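You operate a simulated robot arm through the tools that you are given. There is no shell and no other tool.

You are at the controls of a simulated robot arm. One attempt, no reset.

Task
Scan bottle 512 and load it into cell 7 of the incubator.
Fine: press LOAD before the scan; then shut the drawer and press DONE. Set down upright: what you pick out.

Only the result counts: the job must be done as asked and must still hold three seconds after the hand-in. Knocking over, shifting, dropping, spilling or breaking anything else fails it.

Robot
A 6-joint arm with a two-finger gripper, fixed in place. Base frame: the origin is on the floor under the middle of its stand, x ahead of it, y to its left, z up. Units: mm, rad, N and s.
It reaches about 1417 mm from its shoulder. Its first joint turns from -2.897 to 2.897 rad. Payload 3.43 kg.
The TCP is the grasp point between the finger pads, 20 mm short of the fingertips. In the tool frame z runs along the fingers and y along their closing line. The gripper opens to 190 mm; its body begins 248 mm behind the TCP.
Orientation is that of the tool frame in the base frame, as a unit quaternion [w, x, y, z]. With the fingers straight down and closing along the base's y, the tool's x points along the base's -x, its y along +y and its z along -z.

Tools
- The arm moves only by the tool send_rows. Its argument "targets" is a list of rows, each a list of 3 entries, a list of its own where there are three numbers: the turn, a rotation vector about the base's x, y, z in units of 4 degrees (1.0 is 4 degrees), then the shift along the base's x, y, z in units of 40 mm (1.0 is 40 mm), then the gripper command, from -1 (fully open) to 1 (shut), values between in proportion. In form: [[[ax, ay, az], [x, y, z], fingers], ...]. A call has 1 to 20 rows; each row shifts and turns the commanded pose from where the row before left it. A call with a number of a shift or a turn outside -1 to 1 is refused whole. A row lasts 0.2 s, in which the tool goes at most 50 mm and 0.15 rad; a call with a longer step from one row to the next is refused whole, and so is a gripper value outside its range. Where a pose cannot be reached the arm comes as near as it can. A force on the tool above 70 N (or 10 N above the force at the start of the call, whichever is more), or a blocked arm, ends the call early, and 0.2 s more pass. Each finger travels about 153 mm/s and halts on what it meets, pressing with about 41 N; the grip force reading is that of the motor and also rises with nothing between the fingers. The clock runs only during rows and for 0.2 s after the last one: add rows that do not move to give the fingers time. The reply holds the time, the measured pose of the TCP, the force on the tool along the base axes, the opening and the grip force, in the units named above and with some noise, with the torque about the TCP (base axes, N m) and any sound that the robot's microphone picked up.
- Cameras (640 x 400 px; columns grow to the right, rows downward): "scene" is now at [63.8, 179.3, 1819.9]; the picture's right is [-0.37, -0.93, 0.00], its down [-0.51, 0.20, -0.84] and it looks along [0.78, -0.31, -0.54] (base axes); focal length 324 px, centre (320, 200). "wrist" rides on the gripper at [70, -8, -288] in the tool frame; the picture's right is [0.12, 0.99, 0.00], its down [-0.96, 0.12, -0.25] and it looks along [-0.25, 0.03, 0.97] (tool axes); focal length 261 px, centre (320, 200). There is no depth. A picture from a camera that has moved, and an enlarged one, comes with that camera's place and axes in the base frame and with its lens.
- grab_frame(camera): a new picture of that camera. No time passes.
- raise_lower(by): moves the trunk up (or, below 0, down) by that many mm; the arm and the scene camera ride with it, the base frame stays. It gives what a move gives, with no picture.
- turn_head(pan, tilt): turns the head with the scene camera to pan (to the left, within 2.094 rad either way) and tilt (down, from -0.506 to 1.204), counted from straight ahead of the robot. It gives what a move gives.
- inspect(camera, box): a new picture of the part [left, top, right, bottom] of that camera's present view, enlarged. No time passes.
- finish_job(): hands the job in; it is judged then, once.

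Nothing tells you positions but the pictures and the camera data. Unless the task says otherwise, let go and move clear before handing in.

The tools are called after ">>>" as a command line: name --argument value ..., lists and objects as JSON in quotes. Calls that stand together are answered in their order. send_rows: Moves the arm, as the interface text tells. Its arguments: {"type":"object","properties":{"targets":{"type":"array"}},"required":["targets"]} The other tools are called the same way: raise_lower (by) moves the trunk up or down; turn_head (pan, tilt) turns the head that bears the scene camera; grab_frame (camera) takes a picture; inspect (camera, box) takes an enlarged picture of a part of a camera's view; finish_job () hands the job in.

At the start:

```text
clock: 0.0
position: [593.9, -190.7, 1550.8]
tool_rot: [-0.001, 0.0, 1.0, 0.0]
contact_force: [-0.4, 0.4, 0.1]
moment: [0.03, -0.02, -0.02]
width: 190.1
finger_force: 0.0
trunk travel left (down, up): [-375.0, 65.0]
head pan, tilt (commanded): [-0.375, 0.574]
```

scene: 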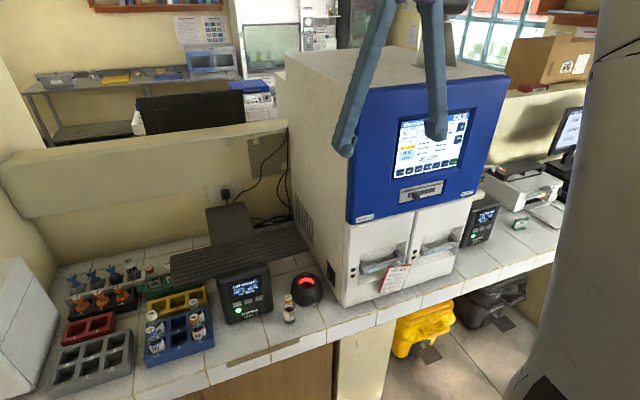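
wrist: 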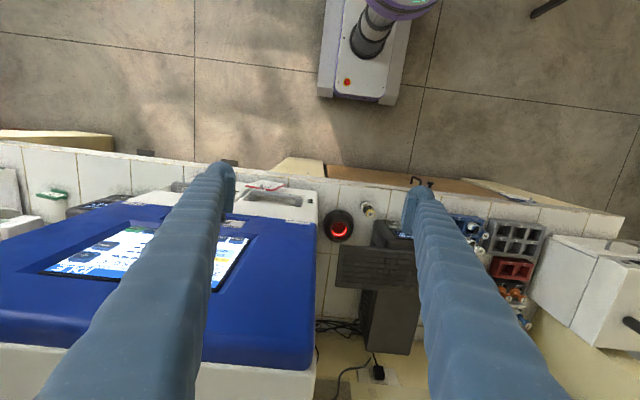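

I see a bench with an incubator (blue-fronted, with screen and drawers), a scanner with a red light, a small device, racks of bottles on the left and one bottle by the scanner. I'll look closer before moving.

>>> inspect --camera "scene" --box '[340, 80, 520, 300]'

>>> inspect --camera "scene" --box '[30, 240, 230, 390]'

>>> inspect --camera "scene" --box '[200, 240, 340, 340]'

>>> inspect --camera "scene" --box '[440, 160, 600, 260]'

```text
1.82 times, centred on (430, 190) of scene
camera zoom: at [63.8, 179.3, 1819.9], right [-0.37, -0.93, 0.0], down [-0.51, 0.2, -0.84], along [0.78, -0.31, -0.54], focal length 589 px, centre (120, 218)
```

zoom: 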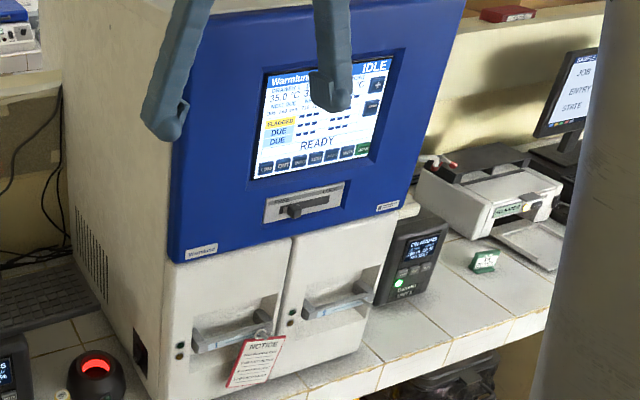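

```text
2.67 times, centred on (130, 315) of scene
camera zoom: at [63.8, 179.3, 1819.9], right [-0.37, -0.93, 0.0], down [-0.51, 0.2, -0.84], along [0.78, -0.31, -0.54], focal length 864 px, centre (827, -107)
```

zoom: 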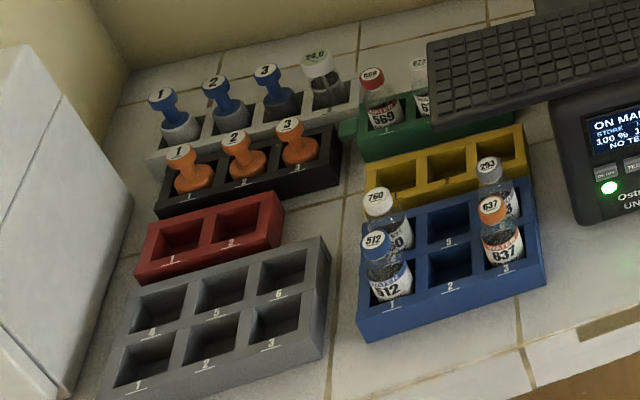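

```text
4.00 times, centred on (270, 290) of scene
camera zoom: at [63.8, 179.3, 1819.9], right [-0.37, -0.93, 0.0], down [-0.51, 0.2, -0.84], along [0.78, -0.31, -0.54], focal length 1296 px, centre (520, -160)
```

zoom: 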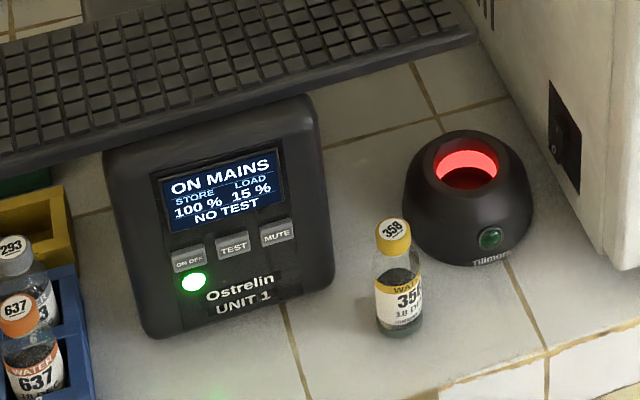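

```text
4.00 times, centred on (520, 210) of scene
camera zoom: at [63.8, 179.3, 1819.9], right [-0.37, -0.93, 0.0], down [-0.51, 0.2, -0.84], along [0.78, -0.31, -0.54], focal length 1296 px, centre (-480, 160)
```

zoom: 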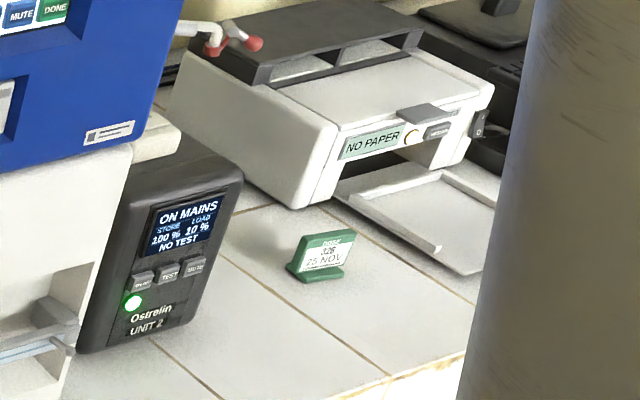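

The screen is partly covered by the gripper; I'll zoom in on the screen and notice first.

>>> inspect --camera "scene" --box '[385, 105, 475, 180]'

>>> inspect --camera "scene" --box '[340, 220, 480, 300]'

>>> inspect --camera "scene" --box '[170, 0, 250, 80]'

>>> inspect --camera "scene" --box '[380, 170, 480, 220]'

>>> inspect --camera "scene" --box '[530, 90, 590, 160]'

>>> inspect --camera "wrist" --box '[0, 200, 320, 380]'

```text
5.33 times, centred on (430, 142) of scene
camera zoom: at [63.8, 179.3, 1819.9], right [-0.37, -0.93, 0.0], down [-0.51, 0.2, -0.84], along [0.78, -0.31, -0.54], focal length 1728 px, centre (-267, 507)
```

zoom: 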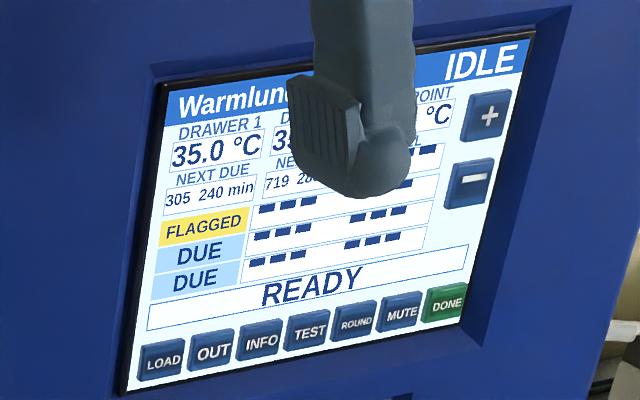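

```text
4.57 times, centred on (410, 260) of scene
camera zoom: at [63.8, 179.3, 1819.9], right [-0.37, -0.93, 0.0], down [-0.51, 0.2, -0.84], along [0.78, -0.31, -0.54], focal length 1481 px, centre (-91, -74)
```

zoom: 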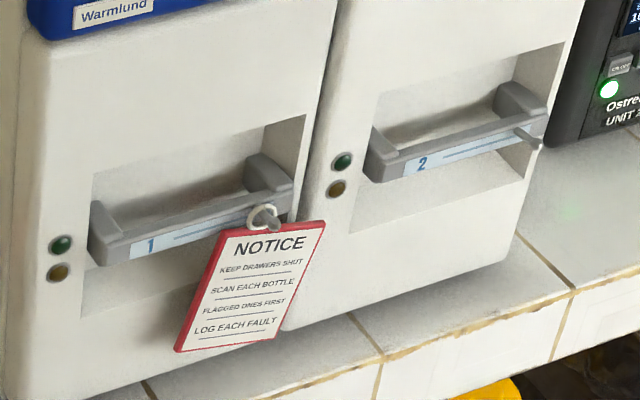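

```text
5.00 times, centred on (210, 40) of scene
camera zoom: at [63.8, 179.3, 1819.9], right [-0.37, -0.93, 0.0], down [-0.51, 0.2, -0.84], along [0.78, -0.31, -0.54], focal length 1620 px, centre (870, 1000)
```

zoom: 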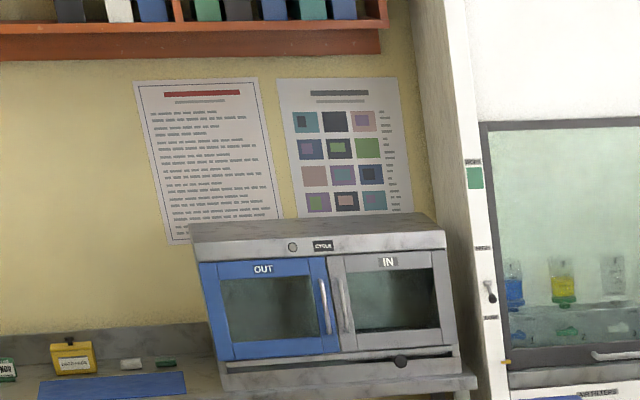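

```text
6.40 times, centred on (430, 195) of scene
camera zoom: at [63.8, 179.3, 1819.9], right [-0.37, -0.93, 0.0], down [-0.51, 0.2, -0.84], along [0.78, -0.31, -0.54], focal length 2074 px, centre (-384, 232)
```

zoom: 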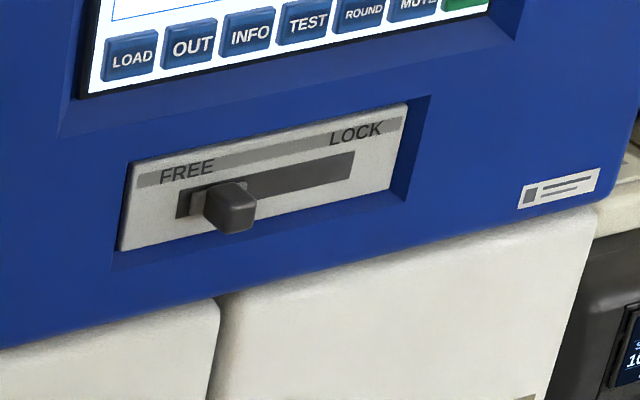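

```text
5.71 times, centred on (560, 125) of scene
camera zoom: at [63.8, 179.3, 1819.9], right [-0.37, -0.93, 0.0], down [-0.51, 0.2, -0.84], along [0.78, -0.31, -0.54], focal length 1852 px, centre (-1051, 629)
```

zoom: 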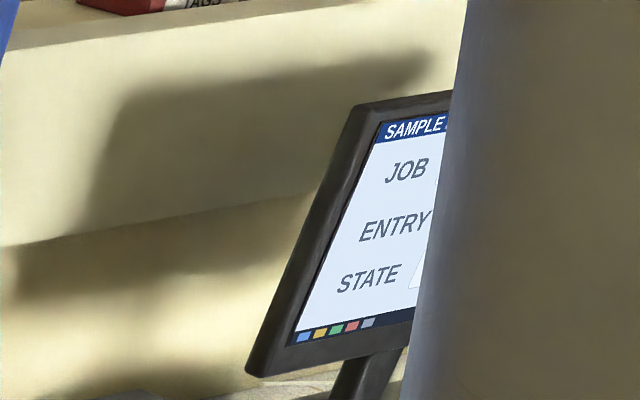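

```text
2.00 times, centred on (160, 290) of wrist
camera zoom: at [524.5, -199.7, 1839.0], right [-0.12, 0.99, 0.0], down [0.96, 0.12, 0.25], along [0.25, 0.03, -0.97], focal length 521 px, centre (640, 20)
```

zoom: 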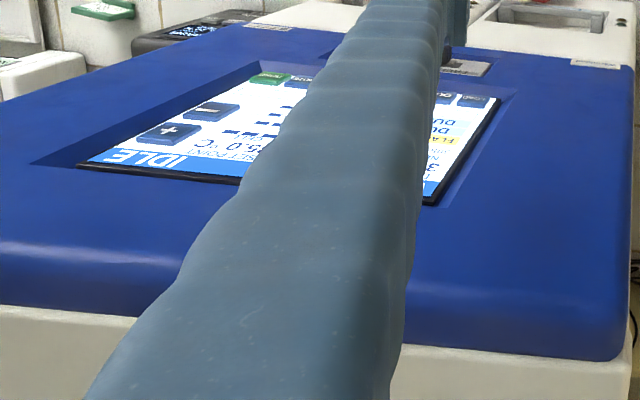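

The slider is on FREE, the screen says IDLE/READY with LOAD at bottom left, and 512 stands in the blue rack slot 1. I'll turn the head to look at the racks on the left and at the printer on the right.

>>> turn_head --pan 0.05 --tilt 0.8

>>> grab_frame --camera "scene"

```text
clock: 0.9
position: [594.1, -190.4, 1551.8]
tool_rot: [0.0, 0.001, 1.0, -0.001]
contact_force: [-1.0, -0.4, 0.4]
moment: [0.0, 0.0, 0.0]
width: 190.1
finger_force: 0.1
trunk travel left (down, up): [-375.0, 65.0]
head pan, tilt (commanded): [0.051, 0.799]
```

```text
taken
camera scene: at [61.4, 216.0, 1800.7], right [0.05, -1.0, 0.0], down [-0.72, -0.04, -0.7], along [0.7, 0.03, -0.72], focal length 324 px, centre (320, 200)
```

scene: 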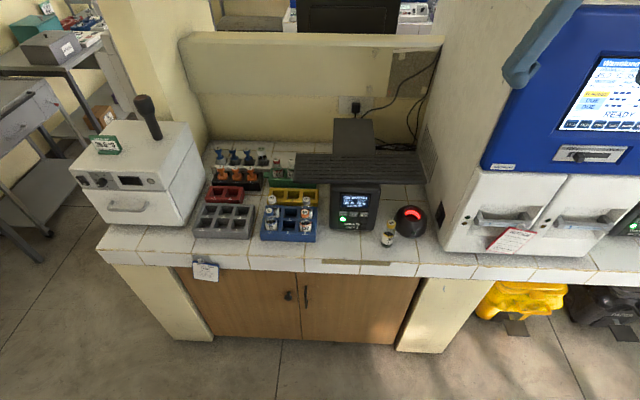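

The bench runs along y with its front edge facing the robot. I'll zoom on the racks, the scanner and the left parts.

>>> inspect --camera "scene" --box '[180, 140, 340, 245]'

>>> inspect --camera "scene" --box '[320, 170, 460, 270]'

>>> inspect --camera "scene" --box '[60, 90, 230, 290]'

>>> inspect --camera "scene" --box '[430, 130, 640, 270]'

```text
3.81 times, centred on (260, 192) of scene
camera zoom: at [61.4, 216.0, 1800.7], right [0.05, -1.0, 0.0], down [-0.72, -0.04, -0.7], along [0.7, 0.03, -0.72], focal length 1234 px, centre (549, 229)
```

zoom: 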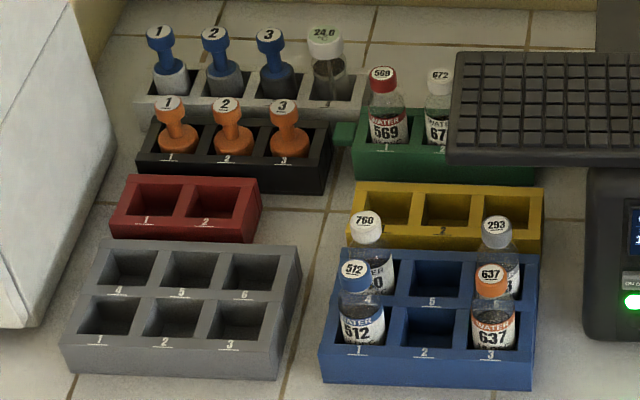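

```text
4.00 times, centred on (390, 220) of scene
camera zoom: at [61.4, 216.0, 1800.7], right [0.05, -1.0, 0.0], down [-0.72, -0.04, -0.7], along [0.7, 0.03, -0.72], focal length 1296 px, centre (40, 120)
```

zoom: 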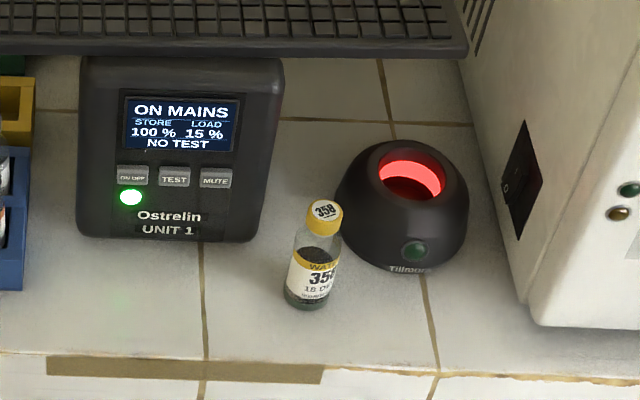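

```text
2.00 times, centred on (145, 190) of scene
camera zoom: at [61.4, 216.0, 1800.7], right [0.05, -1.0, 0.0], down [-0.72, -0.04, -0.7], along [0.7, 0.03, -0.72], focal length 648 px, centre (670, 220)
```

zoom: 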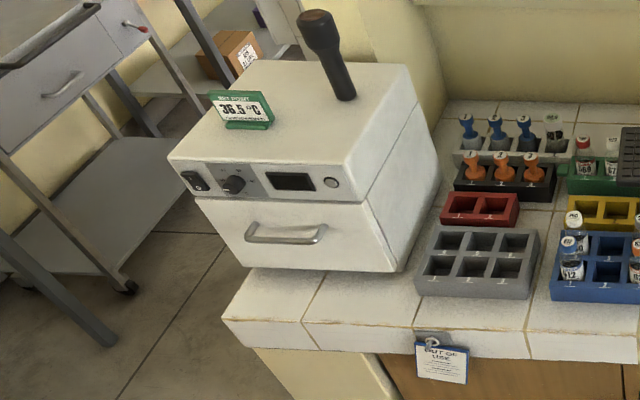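

```text
2.86 times, centred on (535, 200) of scene
camera zoom: at [61.4, 216.0, 1800.7], right [0.05, -1.0, 0.0], down [-0.72, -0.04, -0.7], along [0.7, 0.03, -0.72], focal length 926 px, centre (-294, 200)
```

zoom: 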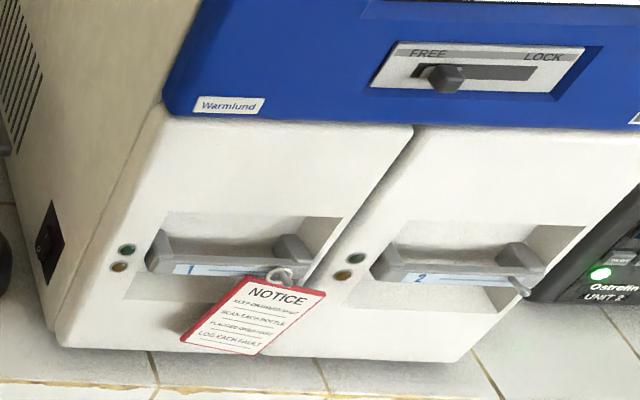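

Zooming the wrist view to triangulate bottle 358, the scanner and the racks with the scene view.

>>> inspect --camera "wrist" --box '[300, 160, 420, 260]'

>>> inspect --camera "wrist" --box '[440, 190, 600, 340]'

>>> inspect --camera "wrist" --box '[200, 150, 340, 250]'

```text
4.00 times, centred on (360, 210) of wrist
camera zoom: at [524.5, -199.7, 1839.5], right [-0.12, 0.99, 0.0], down [0.96, 0.12, 0.25], along [0.25, 0.03, -0.97], focal length 1043 px, centre (160, 160)
```

zoom: 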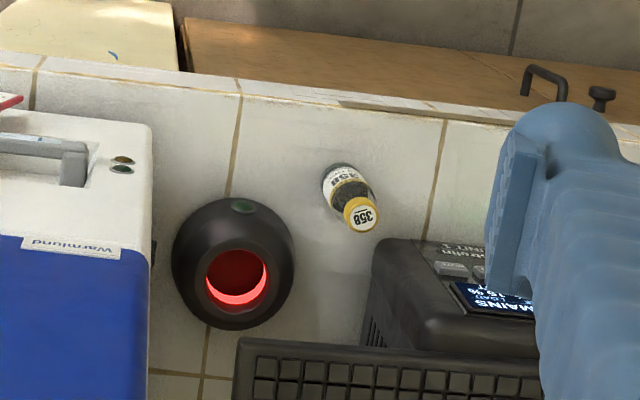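

```text
2.67 times, centred on (520, 265) of wrist
camera zoom: at [524.5, -199.7, 1839.5], right [-0.12, 0.99, 0.0], down [0.96, 0.12, 0.25], along [0.25, 0.03, -0.97], focal length 695 px, centre (-213, 27)
```

zoom: 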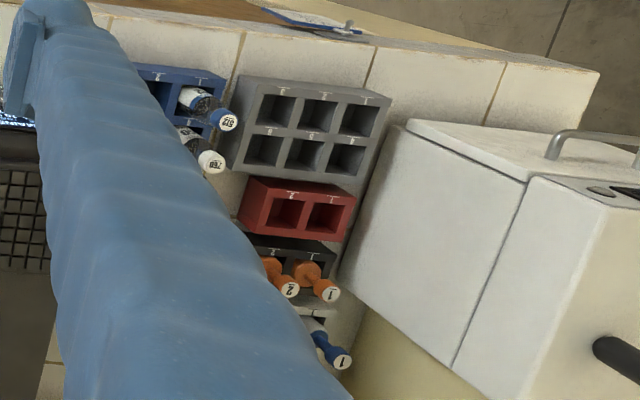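

```text
4.00 times, centred on (270, 200) of wrist
camera zoom: at [524.5, -199.7, 1839.5], right [-0.12, 0.99, 0.0], down [0.96, 0.12, 0.25], along [0.25, 0.03, -0.97], focal length 1043 px, centre (520, 200)
```

zoom: 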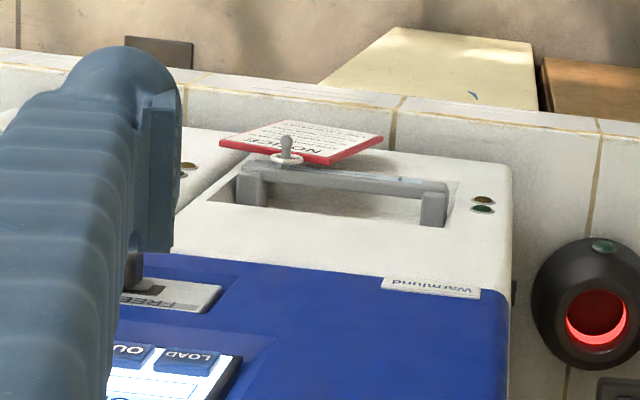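

Rough triangulation: bench top z≈855, bottle 512 at about (805, 430) with its cap top ≈968, scanner hole at about (871, −84, 905). I'll move the arm left, clear of the incubator, to see the screen and racks better.

>>> send_rows --targets '[[[0, 0, 0], [0, 1, 0], -1], [[0, 0, 0], [0, 1, 0], -1], [[0, 0, 0], [0, 1, 0], -1], [[0, 0, 0], [0, 1, 0], -1], [[0, 0, 0], [0, 1, 0], -1], [[0, 0, 0], [0, 1, 0], -1], [[0, 0, 0], [0, 1, 0], -1], [[0, 0, 0], [0, 1, 0], -1], [[0, 0, 0], [0, 1, 0], -1], [[0, 0, 0], [0, 1, 0], -1], [[0, 0, 0], [0, 1, 0], -1], [[0, 0, 0], [0, 1, 0], -1]]'

>>> turn_head --pan -0.5 --tilt 0.5

>>> grab_frame --camera "scene"

>>> grab_frame --camera "wrist"

```text
clock: 3.5
position: [593.9, 291.4, 1550.1]
tool_rot: [0.0, 0.0, 1.0, -0.001]
contact_force: [-0.7, 0.3, -1.3]
moment: [-0.11, 0.02, 0.0]
width: 190.0
finger_force: 0.1
trunk travel left (down, up): [-375.0, 65.0]
head pan, tilt (commanded): [0.051, 0.799]
```

```text
clock: 4.5
position: [596.8, 289.1, 1551.1]
tool_rot: [0.0, 0.001, 1.0, 0.0]
contact_force: [0.3, 0.4, -0.6]
moment: [-0.03, 0.0, 0.02]
width: 189.8
finger_force: 0.0
trunk travel left (down, up): [-375.0, 65.0]
head pan, tilt (commanded): [-0.499, 0.499]
```

```text
taken
camera scene: at [60.8, 168.8, 1826.6], right [-0.48, -0.88, 0.0], down [-0.42, 0.23, -0.88], along [0.77, -0.42, -0.48], focal length 324 px, centre (320, 200)
```

scene: 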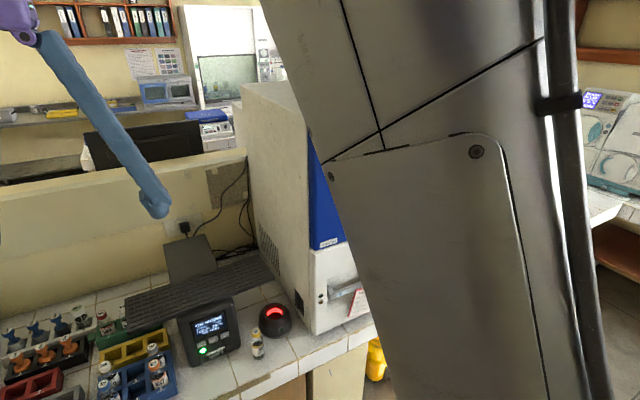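

```text
taken
camera wrist: at [525.3, 279.8, 1839.7], right [-0.12, 0.99, 0.0], down [0.96, 0.12, 0.25], along [0.25, 0.03, -0.97], focal length 261 px, centre (320, 200)
```

wrist: 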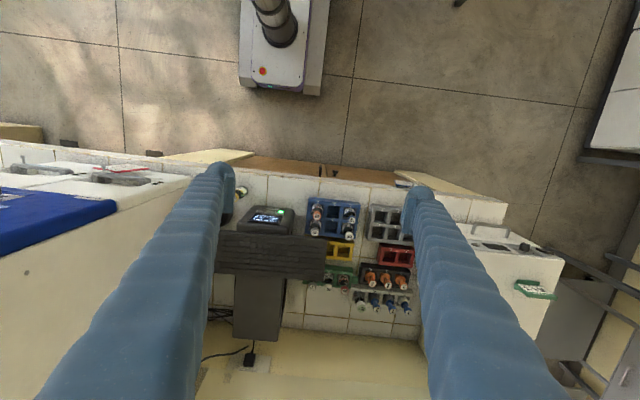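

The arm's own link now blocks the scene view of the incubator, but the wrist view gives a good stereo baseline. Zooming on the wrist picture.

>>> inspect --camera "wrist" --box '[290, 180, 430, 330]'

>>> inspect --camera "wrist" --box '[220, 160, 320, 230]'

>>> inspect --camera "wrist" --box '[0, 130, 200, 260]'

```text
2.67 times, centred on (360, 255) of wrist
camera zoom: at [525.3, 279.8, 1839.7], right [-0.12, 0.99, 0.0], down [0.96, 0.12, 0.25], along [0.25, 0.03, -0.97], focal length 695 px, centre (213, 53)
```

zoom: 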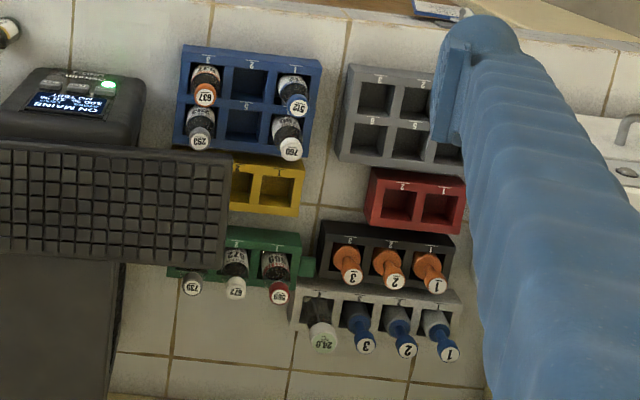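

```text
5.71 times, centred on (270, 195) of wrist
camera zoom: at [525.3, 279.8, 1839.7], right [-0.12, 0.99, 0.0], down [0.96, 0.12, 0.25], along [0.25, 0.03, -0.97], focal length 1489 px, centre (606, 229)
```

zoom: 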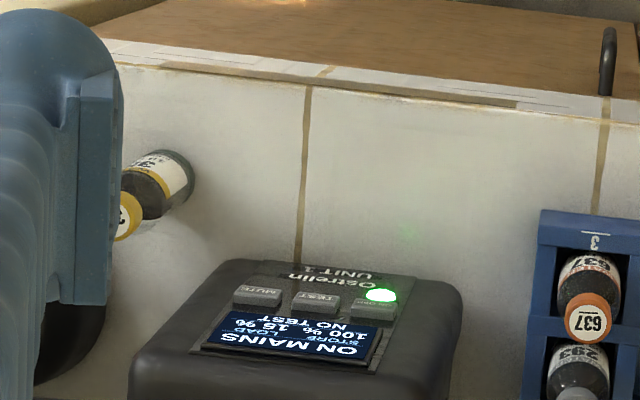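

```text
3.08 times, centred on (100, 195) of wrist
camera zoom: at [525.3, 279.8, 1839.7], right [-0.12, 0.99, 0.0], down [0.96, 0.12, 0.25], along [0.25, 0.03, -0.97], focal length 802 px, centre (997, 215)
```

zoom: 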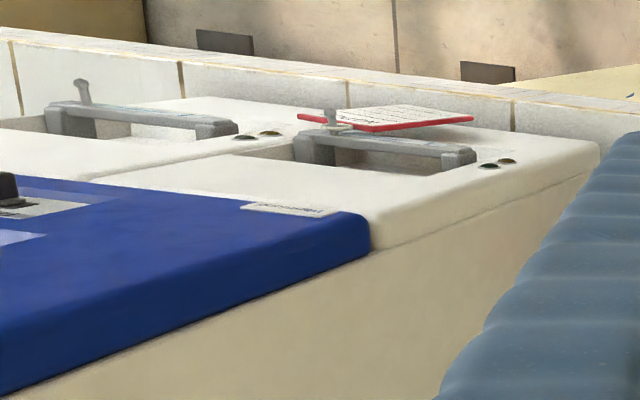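

Stereo puts the drawer 1 handle's left end near (726, −235, 1037) and the incubator's blue front near x≈732; LOAD is roughly (740, −333, 1385). I'll inspect the fingertip shape.

>>> inspect --camera "scene" --box '[80, 120, 200, 240]'

>>> inspect --camera "wrist" --box '[180, 140, 260, 240]'

```text
3.33 times, centred on (140, 180) of scene
camera zoom: at [60.8, 168.8, 1826.6], right [-0.48, -0.88, 0.0], down [-0.42, 0.23, -0.88], along [0.77, -0.42, -0.48], focal length 1080 px, centre (920, 267)
```

zoom: 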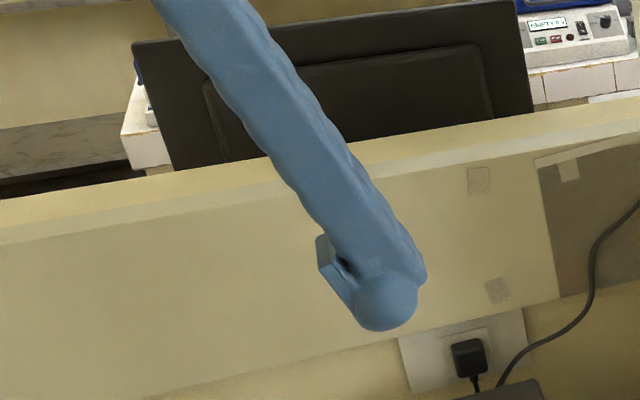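

```text
4.00 times, centred on (220, 190) of wrist
camera zoom: at [525.3, 279.8, 1839.7], right [-0.12, 0.99, 0.0], down [0.96, 0.12, 0.25], along [0.25, 0.03, -0.97], focal length 1043 px, centre (720, 240)
```

zoom: 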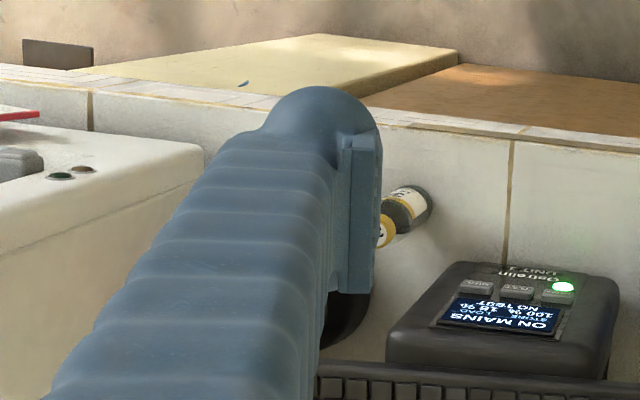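

The fingertips end in ~16 mm radius balls, so with the gripper open, the right fingertip alone can press a button. I'll swing back in front of the screen, pitched 45° forward, well short of the panel.

>>> send_rows --targets '[[[0, -0.865, 0], [0, -0.975, -0.315], -1], [[0, -0.865, 0], [0, -0.975, -0.315], -1], [[0, -0.865, 0], [0, -0.975, -0.315], -1], [[0, -0.865, 0], [0, -0.975, -0.315], -1], [[0, -0.865, 0], [0, -0.975, -0.315], -1], [[0, -0.865, 0], [0, -0.975, -0.315], -1], [[0, -0.865, 0], [0, -0.975, -0.315], -1], [[0, -0.865, 0], [0, -0.975, -0.315], -1], [[0, -0.865, 0], [0, -0.975, -0.315], -1], [[0, -0.865, 0], [0, -0.975, -0.315], -1], [[0, -0.865, 0], [0, -0.975, -0.315], -1], [[0, -0.865, 0], [0, -0.975, -0.315], -1], [[0, -0.865, 0], [0, -0.975, -0.315], -1]]'

>>> grab_frame --camera "scene"

>>> grab_frame --camera "wrist"

```text
clock: 7.2
position: [593.4, -220.8, 1386.9]
tool_rot: [0.383, 0.004, 0.924, 0.0]
contact_force: [-0.3, -0.5, 1.1]
moment: [0.02, 0.04, 0.08]
width: 189.9
finger_force: 0.0
trunk travel left (down, up): [-375.0, 65.0]
head pan, tilt (commanded): [-0.499, 0.499]
```

```text
taken
camera scene: at [59.9, 164.6, 1828.9], right [-0.5, -0.86, 0.0], down [-0.4, 0.23, -0.89], along [0.77, -0.45, -0.46], focal length 324 px, centre (320, 200)
```

scene: 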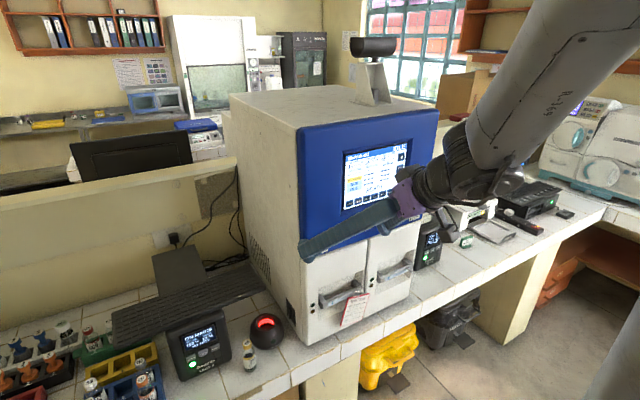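

```text
taken
camera wrist: at [339.9, -228.4, 1540.9], right [-0.08, 0.99, -0.08], down [0.51, 0.11, 0.86], along [0.86, 0.03, -0.51], focal length 261 px, centre (320, 200)
```

wrist: 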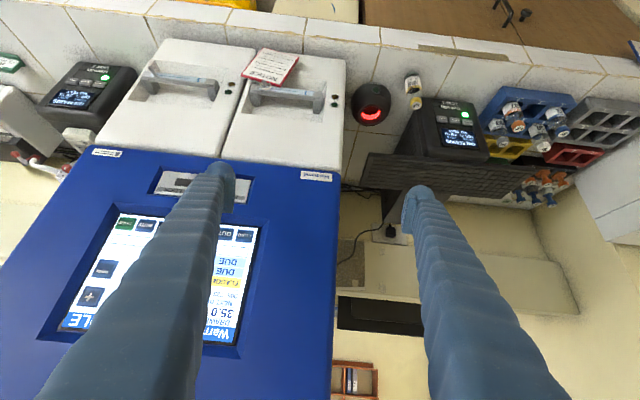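

The gripper is pitched 45° in front of the incubator. I'll zoom to measure the LOAD button from both cameras.

>>> inspect --camera "wrist" --box '[200, 170, 350, 260]'

>>> inspect --camera "scene" --box '[290, 120, 440, 260]'

>>> inspect --camera "wrist" --box '[60, 180, 200, 260]'

```text
4.27 times, centred on (275, 215) of wrist
camera zoom: at [339.9, -228.4, 1540.9], right [-0.08, 0.99, -0.08], down [0.51, 0.11, 0.86], along [0.86, 0.03, -0.51], focal length 1112 px, centre (512, 136)
```

zoom: 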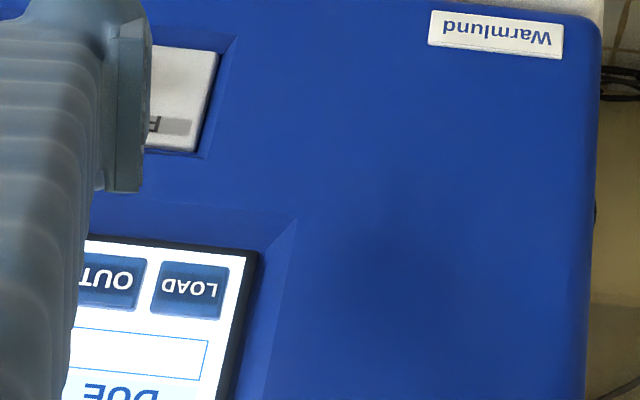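

```text
2.86 times, centred on (365, 190) of scene
camera zoom: at [59.9, 164.6, 1828.9], right [-0.5, -0.86, 0.0], down [-0.4, 0.23, -0.89], along [0.77, -0.45, -0.46], focal length 926 px, centre (191, 229)
```

zoom: 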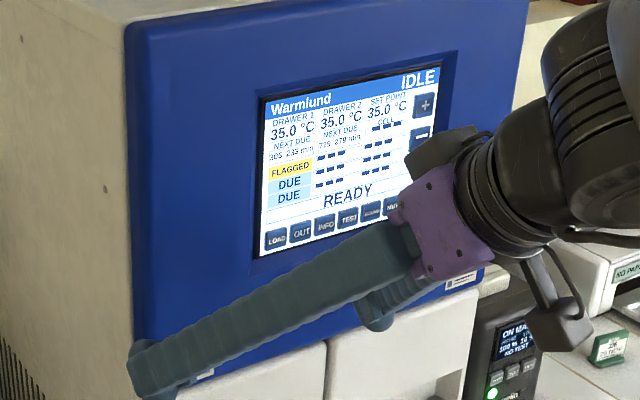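

```text
4.57 times, centred on (130, 220) of wrist
camera zoom: at [339.9, -228.4, 1540.9], right [-0.08, 0.99, -0.08], down [0.51, 0.11, 0.86], along [0.86, 0.03, -0.51], focal length 1192 px, centre (1189, 109)
```

zoom: 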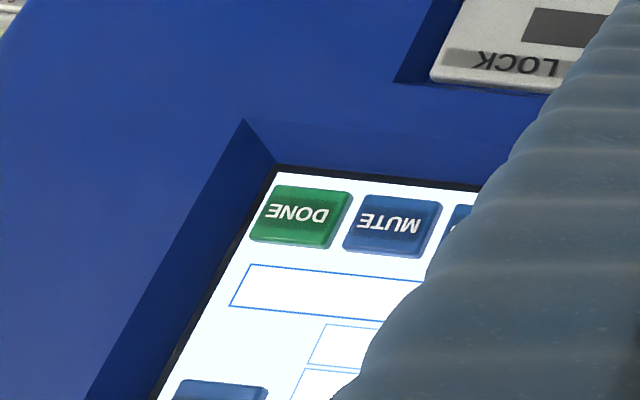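

LOAD triangulates consistently to (736, −328, 1388) and DONE to (736, −515, 1388). I'll advance the right fingertip to ~25 mm short of LOAD and check.

>>> send_rows --targets '[[[0, 0, 0], [0.8, 0.07, 0.03], -1], [[0, 0, 0], [0.8, 0.05, 0.03], -1], [[0, 0, 0], [0.8, 0.05, 0.03], -1], [[0, 0, 0], [0, 0, 0], -1]]'

>>> grab_frame --camera "wrist"

>>> inspect --camera "scene" --box '[290, 120, 440, 260]'

```text
clock: 8.2
position: [687.1, -212.8, 1391.0]
tool_rot: [0.382, 0.0, 0.924, 0.0]
contact_force: [-0.7, -0.7, -0.2]
moment: [0.05, -0.02, 0.03]
width: 190.3
finger_force: 0.0
trunk travel left (down, up): [-375.0, 65.0]
head pan, tilt (commanded): [-0.499, 0.499]
```

```text
taken
camera wrist: at [434.9, -220.9, 1545.7], right [-0.08, 0.99, -0.08], down [0.5, 0.12, 0.86], along [0.86, 0.03, -0.51], focal length 261 px, centre (320, 200)
```

wrist: 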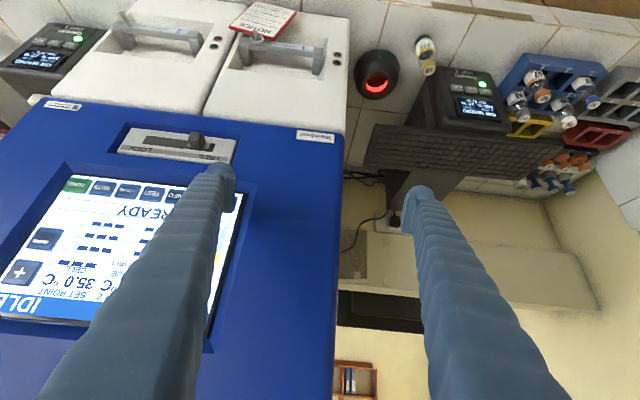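

```text
2.86 times, centred on (365, 190) of scene
camera zoom: at [58.3, 167.9, 1826.8], right [-0.48, -0.88, 0.0], down [-0.42, 0.23, -0.88], along [0.77, -0.42, -0.48], focal length 926 px, centre (191, 229)
```

zoom: 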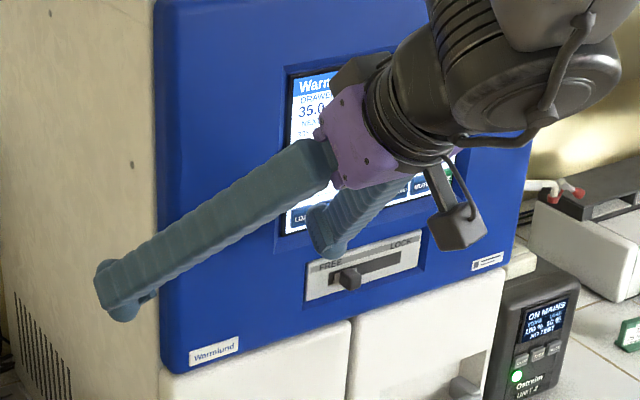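

The fingertip lines up with LOAD. I'll advance slowly and watch the force.

>>> send_rows --targets '[[[0, 0, 0], [0.2, 0, -0.02], -1], [[0, 0, 0], [0.2, 0, -0.02], -1], [[0, 0, 0], [0.15, 0, 0], -1], [[0, 0, 0], [0.1, 0, 0], -1], [[0, 0, 0], [0, 0, 0], -1]]'

>>> inspect --camera "scene" --box '[330, 140, 450, 230]'

>>> inspect --camera "wrist" --box '[160, 130, 300, 230]'

```text
clock: 9.4
position: [716.3, -210.6, 1390.1]
tool_rot: [0.382, 0.0, 0.924, 0.0]
contact_force: [0.0, -0.5, -0.1]
moment: [-0.02, -0.01, -0.12]
width: 190.2
finger_force: 0.1
trunk travel left (down, up): [-375.0, 65.0]
head pan, tilt (commanded): [-0.499, 0.499]
heard: click
```

```text
4.44 times, centred on (390, 185) of scene
camera zoom: at [60.3, 168.4, 1826.6], right [-0.48, -0.88, 0.0], down [-0.42, 0.23, -0.88], along [0.77, -0.42, -0.48], focal length 1440 px, centre (9, 267)
```

zoom: 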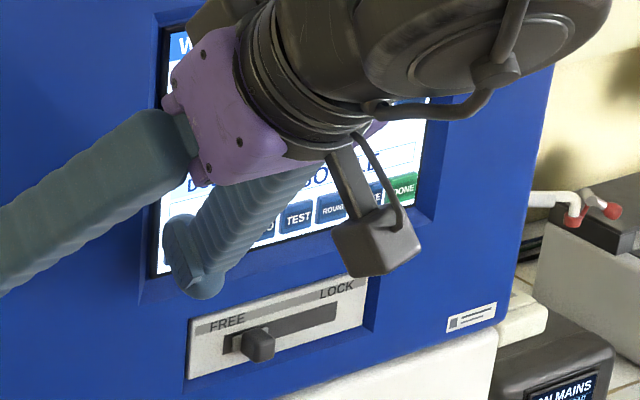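

```text
4.00 times, centred on (230, 180) of wrist
camera zoom: at [462.9, -220.0, 1543.5], right [-0.08, 0.99, -0.08], down [0.51, 0.12, 0.85], along [0.86, 0.03, -0.51], focal length 1043 px, centre (680, 280)
```

zoom: 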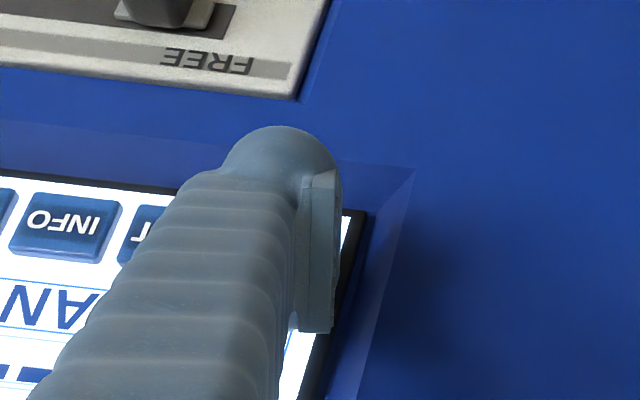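

A click was heard and the screen text changed (…SCAN BOTTLE). I'll back off straight and read the screen.

>>> send_rows --targets '[[[0, 0, 0], [-0.5, 0, 0], -1], [[0, 0, 0], [-1, 0, 0], -1], [[0, 0, 0], [-1, 0, 0], -1], [[0, 0, 0], [-1, 0, 0], -1], [[0, 0, 0], [0, 0, 0], -1]]'

>>> inspect --camera "scene" --box '[330, 120, 450, 220]'

>>> inspect --camera "scene" --box '[230, 230, 450, 380]'

```text
clock: 10.7
position: [574.9, -210.7, 1373.2]
tool_rot: [0.371, 0.004, 0.929, 0.009]
contact_force: [-0.5, -0.6, 0.5]
moment: [0.0, 0.0, -0.06]
width: 190.2
finger_force: 0.0
trunk travel left (down, up): [-375.0, 65.0]
head pan, tilt (commanded): [-0.499, 0.499]
```

```text
4.00 times, centred on (390, 170) of scene
camera zoom: at [60.2, 169.6, 1826.9], right [-0.47, -0.88, 0.0], down [-0.42, 0.22, -0.88], along [0.78, -0.42, -0.48], focal length 1296 px, centre (40, 320)
```

zoom: 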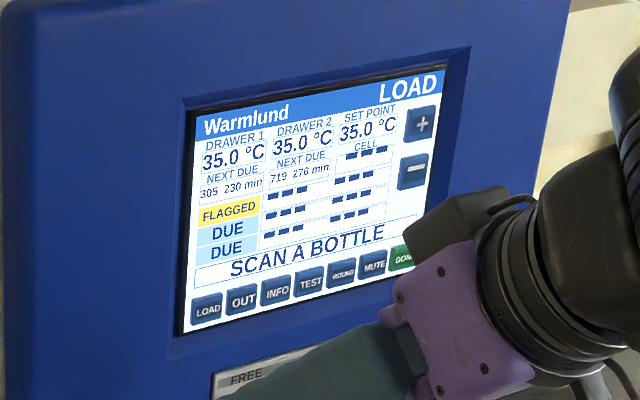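

```text
2.67 times, centred on (340, 305) of scene
camera zoom: at [60.2, 169.6, 1826.9], right [-0.47, -0.88, 0.0], down [-0.42, 0.22, -0.88], along [0.78, -0.42, -0.48], focal length 864 px, centre (267, -80)
```

zoom: 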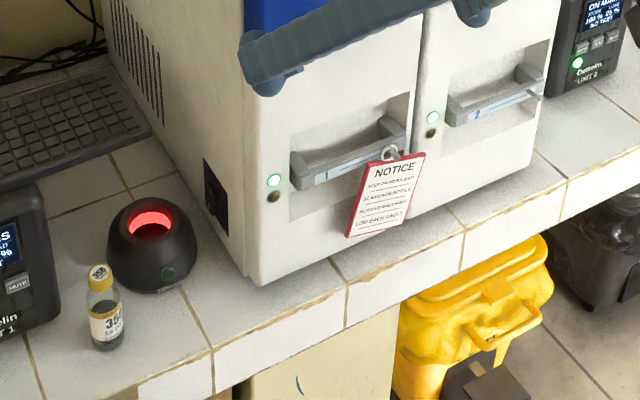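

The unit is in LOAD mode: "SCAN A BOTTLE", and both drawer lamps are green. Next I swing over to the blue rack, straighten the gripper down, and narrow the fingers.

>>> send_rows --targets '[[[0, 0.662, 0], [0, 0.9425, 0], -0.5], [[0, 0.662, 0], [0, 0.9425, 0], 0], [[0, 0.662, 0], [0, 0.9425, 0], 0.26], [[0, 0.662, 0], [0, 0.9425, 0], 0.26], [[0, 0.662, 0], [0, 0.9425, 0], 0.26], [[0, 0.662, 0], [0, 0.9425, 0], 0.26], [[0, 0.662, 0], [0, 0.9425, 0], 0.26], [[0, 0.662, 0], [0, 0.9425, 0], 0.26], [[0, 0.662, 0], [0, 0.9425, 0], 0.26], [[0, 0.662, 0], [0, 0.9425, 0], 0.26], [[0, 0.662, 0], [0, 0.9425, 0], 0.26], [[0, 0.662, 0], [0, 0.9425, 0], 0.26], [[0, 0.662, 0], [0, 0.9425, 0], 0.26], [[0, 0.662, 0], [0, 0.9425, 0], 0.26], [[0, 0.662, 0], [0, 0.9425, 0], 0.26], [[0, 0.662, 0], [0, 0.9425, 0], 0.26], [[0, 0.662, 0], [0, 0.9425, 0], 0.26], [[0, 0, 0], [0, 0, 0], 0.26]]'

>>> turn_head --pan 0.1 --tilt 0.75

>>> grab_frame --camera "scene"

>>> grab_frame --camera "wrist"

```text
clock: 14.4
position: [575.5, 431.5, 1391.0]
tool_rot: [-0.001, 0.0, 1.0, 0.0]
contact_force: [-0.3, -0.5, 0.8]
moment: [0.04, -0.09, 0.02]
width: 70.2
finger_force: 0.1
trunk travel left (down, up): [-375.0, 65.0]
head pan, tilt (commanded): [-0.499, 0.499]
```

```text
clock: 15.4
position: [576.5, 430.6, 1389.8]
tool_rot: [-0.001, 0.0, 1.0, 0.0]
contact_force: [0.5, 0.2, 0.7]
moment: [0.01, 0.06, 0.04]
width: 70.3
finger_force: 0.1
trunk travel left (down, up): [-375.0, 65.0]
head pan, tilt (commanded): [0.099, 0.75]
```

```text
taken
camera scene: at [63.7, 220.1, 1804.7], right [0.1, -1.0, 0.0], down [-0.68, -0.07, -0.73], along [0.73, 0.07, -0.68], focal length 324 px, centre (320, 200)
```

scene: 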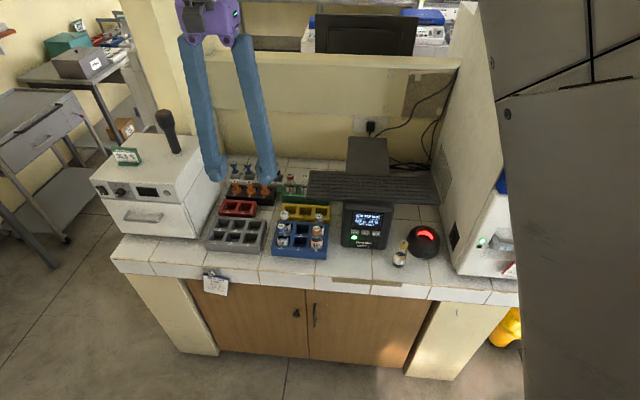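

```text
taken
camera wrist: at [507.2, 422.0, 1677.7], right [-0.12, 0.99, 0.0], down [0.96, 0.12, 0.25], along [0.24, 0.03, -0.97], focal length 261 px, centre (320, 200)
```

wrist: 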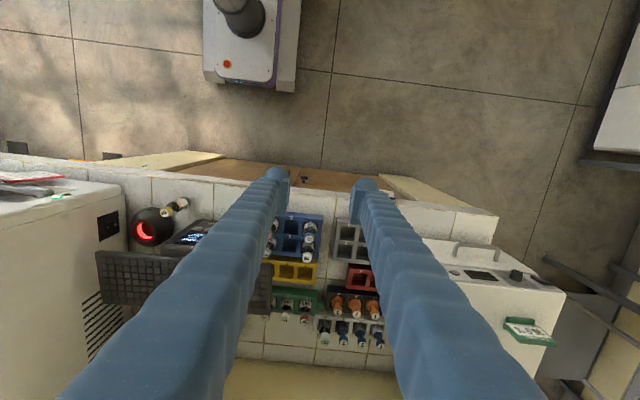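

Over the racks at safe height. I'll measure bottle 512 precisely from both cameras.

>>> inspect --camera "wrist" --box '[260, 200, 380, 280]'

>>> inspect --camera "scene" --box '[260, 195, 340, 265]'

>>> inspect --camera "scene" --box '[370, 210, 450, 280]'

>>> inspect --camera "wrist" --box '[90, 180, 220, 280]'

```text
5.00 times, centred on (320, 240) of wrist
camera zoom: at [507.2, 422.0, 1677.7], right [-0.12, 0.99, 0.0], down [0.96, 0.12, 0.25], along [0.24, 0.03, -0.97], focal length 1303 px, centre (320, 0)
```

zoom: 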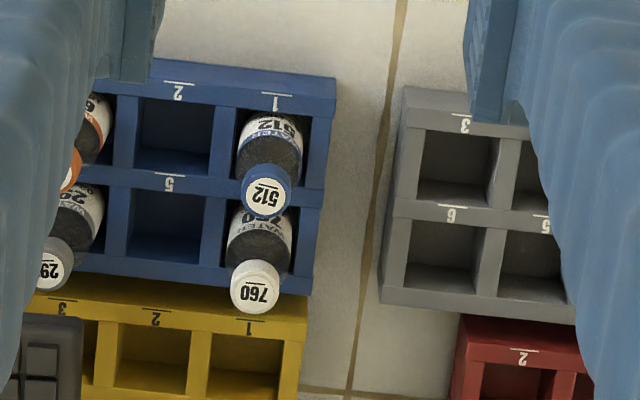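

```text
5.71 times, centred on (300, 230) of scene
camera zoom: at [63.7, 220.1, 1804.7], right [0.1, -1.0, 0.0], down [-0.68, -0.07, -0.73], along [0.73, 0.07, -0.68], focal length 1852 px, centre (434, 29)
```

zoom: 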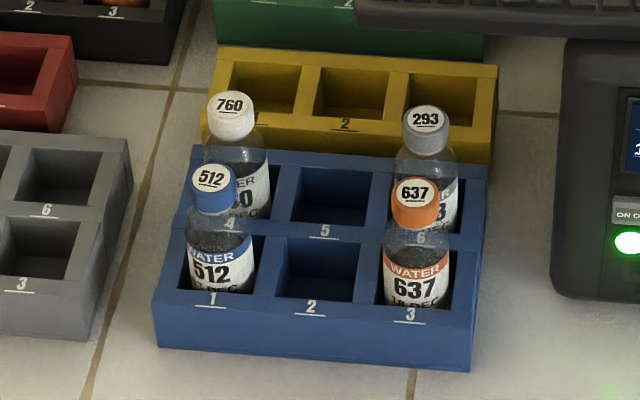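

```text
5.71 times, centred on (410, 245) of scene
camera zoom: at [63.7, 220.1, 1804.7], right [0.1, -1.0, 0.0], down [-0.68, -0.07, -0.73], along [0.73, 0.07, -0.68], focal length 1852 px, centre (-194, -57)
```

zoom: 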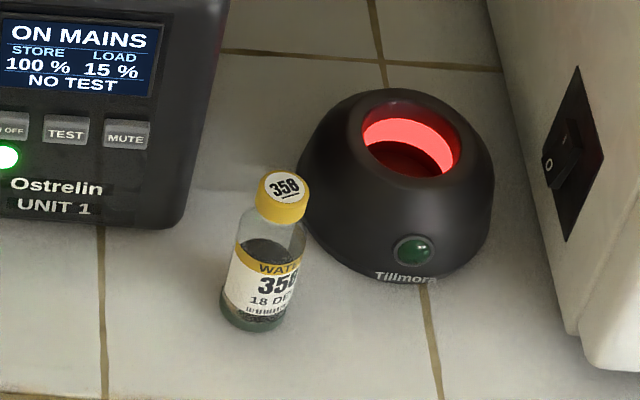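

```text
4.00 times, centred on (155, 230) of wrist
camera zoom: at [507.2, 422.0, 1677.7], right [-0.12, 0.99, 0.0], down [0.96, 0.12, 0.25], along [0.24, 0.03, -0.97], focal length 1043 px, centre (980, 80)
```

zoom: 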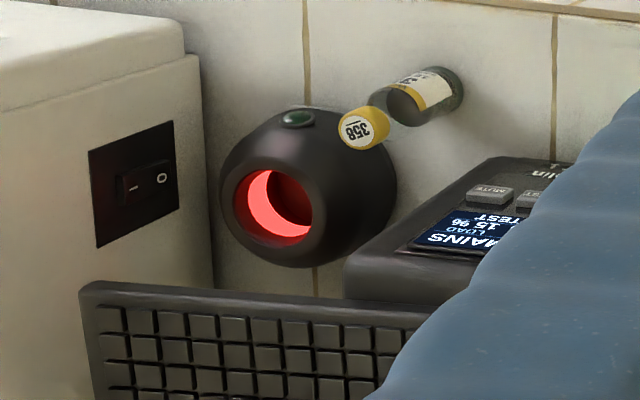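

Bottle 512's cap top is at about (802.5, 428.5, 977) and the scanner hole at about (860, −80, rim z 928); bench z≈852. I'll move over 512 and descend to just above it.

>>> send_rows --targets '[[[0, 0, 0], [0.944, -0.04, 0], 0.26], [[0, 0, 0], [0.944, 0, 0], 0.26], [[0, 0, 0], [0.944, 0, 0], 0.26], [[0, 0, 0], [0.944, 0, 0], 0.26], [[0, 0, 0], [0.944, 0, 0], 0.26], [[0, 0, 0], [0.944, 0, 0], 0.26], [[0, 0, 0], [0, 0, -1], 0.26], [[0, 0, 0], [0, 0, -1], 0.26], [[0, 0, 0], [0, 0, -1], 0.26], [[0, 0, 0], [0, 0, -1], 0.26], [[0, 0, 0], [0, 0, -1], 0.26], [[0, 0, 0], [0, 0, -1], 0.26], [[0, 0, 0], [0, 0, -1], 0.26], [[0, 0, 0], [0, 0, -1], 0.26], [[0, 0, 0], [0, 0, -0.75], 0.26], [[0, 0, 0], [0, 0, 0], 0.26]]'

>>> grab_frame --camera "wrist"

>>> inspect --camera "scene" --box '[220, 150, 380, 265]'

```text
clock: 18.9
position: [801.8, 429.7, 1039.0]
tool_rot: [-0.001, 0.001, 1.0, 0.0]
contact_force: [-0.9, -0.5, -0.6]
moment: [-0.03, -0.01, 0.0]
width: 70.3
finger_force: 0.0
trunk travel left (down, up): [-375.0, 65.0]
head pan, tilt (commanded): [0.099, 0.75]
```

```text
taken
camera wrist: at [733.0, 420.0, 1327.5], right [-0.12, 0.99, 0.0], down [0.96, 0.12, 0.25], along [0.24, 0.03, -0.97], focal length 261 px, centre (320, 200)
```

wrist: 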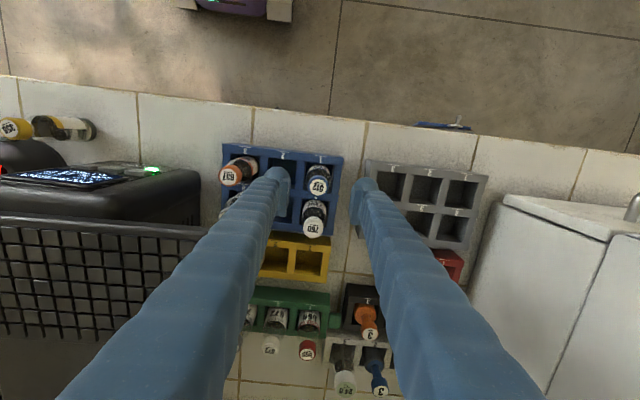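

```text
3.48 times, centred on (300, 208) of scene
camera zoom: at [63.6, 220.4, 1804.7], right [0.1, -1.0, 0.0], down [-0.68, -0.07, -0.73], along [0.73, 0.07, -0.68], focal length 1127 px, centre (390, 174)
```

zoom: 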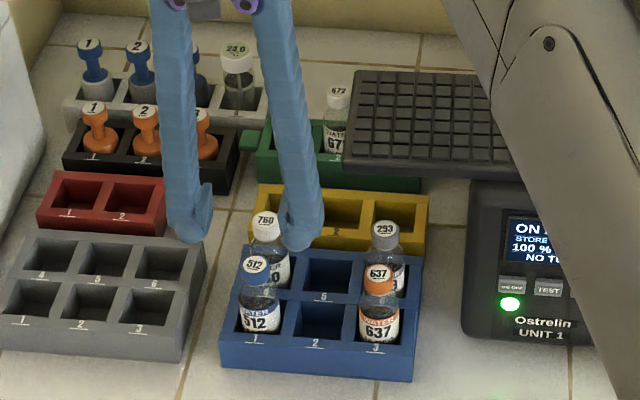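

>>> inspect --camera "wrist" --box '[260, 140, 380, 240]'

```text
4.00 times, centred on (320, 190) of wrist
camera zoom: at [733.0, 420.0, 1327.5], right [-0.12, 0.99, 0.0], down [0.96, 0.12, 0.25], along [0.24, 0.03, -0.97], focal length 1043 px, centre (320, 240)
```

zoom: 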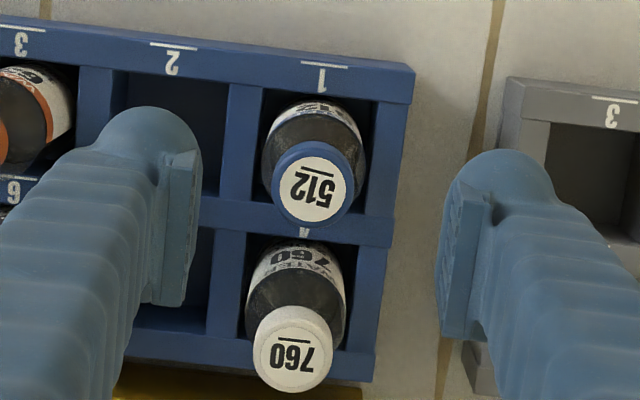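

The bottle sits ~2 mm to the right of the finger midline, and the rack top is about z 916. I'll descend so fingertips stop at z≈926 and grip the body just under the shoulder.

>>> send_rows --targets '[[[0, 0, 0], [0, -0.05, -0.5], 0.26], [[0, 0, 0], [0, 0, -0.7], 0.26], [[0, 0, 0], [0, 0, -0.7], 0.26], [[0, 0, 0], [0, 0, -0.425], 0.26], [[0, 0, 0], [0, 0, 0], 0.26]]'

>>> inspect --camera "scene" --box '[240, 170, 340, 265]'

>>> inspect --camera "wrist" --box '[250, 130, 390, 230]'

```text
clock: 20.1
position: [803.4, 428.3, 945.1]
tool_rot: [-0.001, 0.0, 1.0, 0.0]
contact_force: [0.1, -0.6, -0.2]
moment: [0.03, -0.03, 0.02]
width: 70.4
finger_force: 0.1
trunk travel left (down, up): [-375.0, 65.0]
head pan, tilt (commanded): [0.099, 0.75]
```

```text
4.21 times, centred on (290, 218) of scene
camera zoom: at [64.0, 220.5, 1804.6], right [0.1, -1.0, 0.0], down [-0.68, -0.07, -0.73], along [0.73, 0.07, -0.68], focal length 1364 px, centre (446, 126)
```

zoom: 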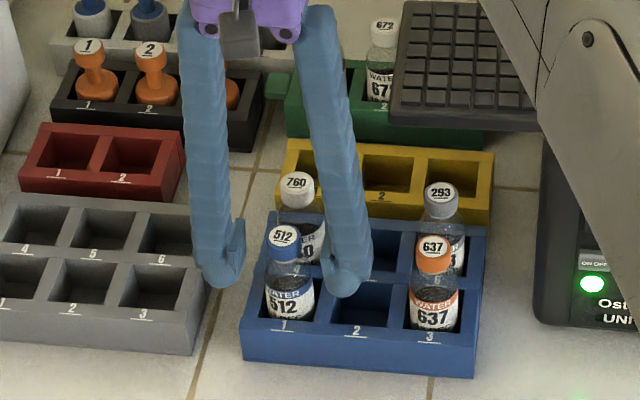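

```text
4.00 times, centred on (320, 180) of wrist
camera zoom: at [733.4, 418.6, 1234.3], right [-0.12, 0.99, 0.0], down [0.96, 0.12, 0.25], along [0.24, 0.03, -0.97], focal length 1043 px, centre (320, 280)
```

zoom: 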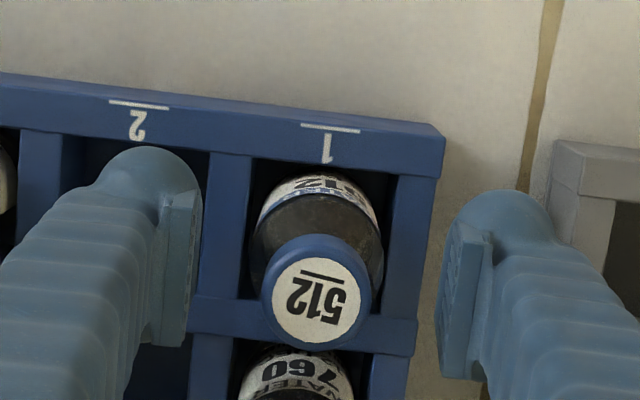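

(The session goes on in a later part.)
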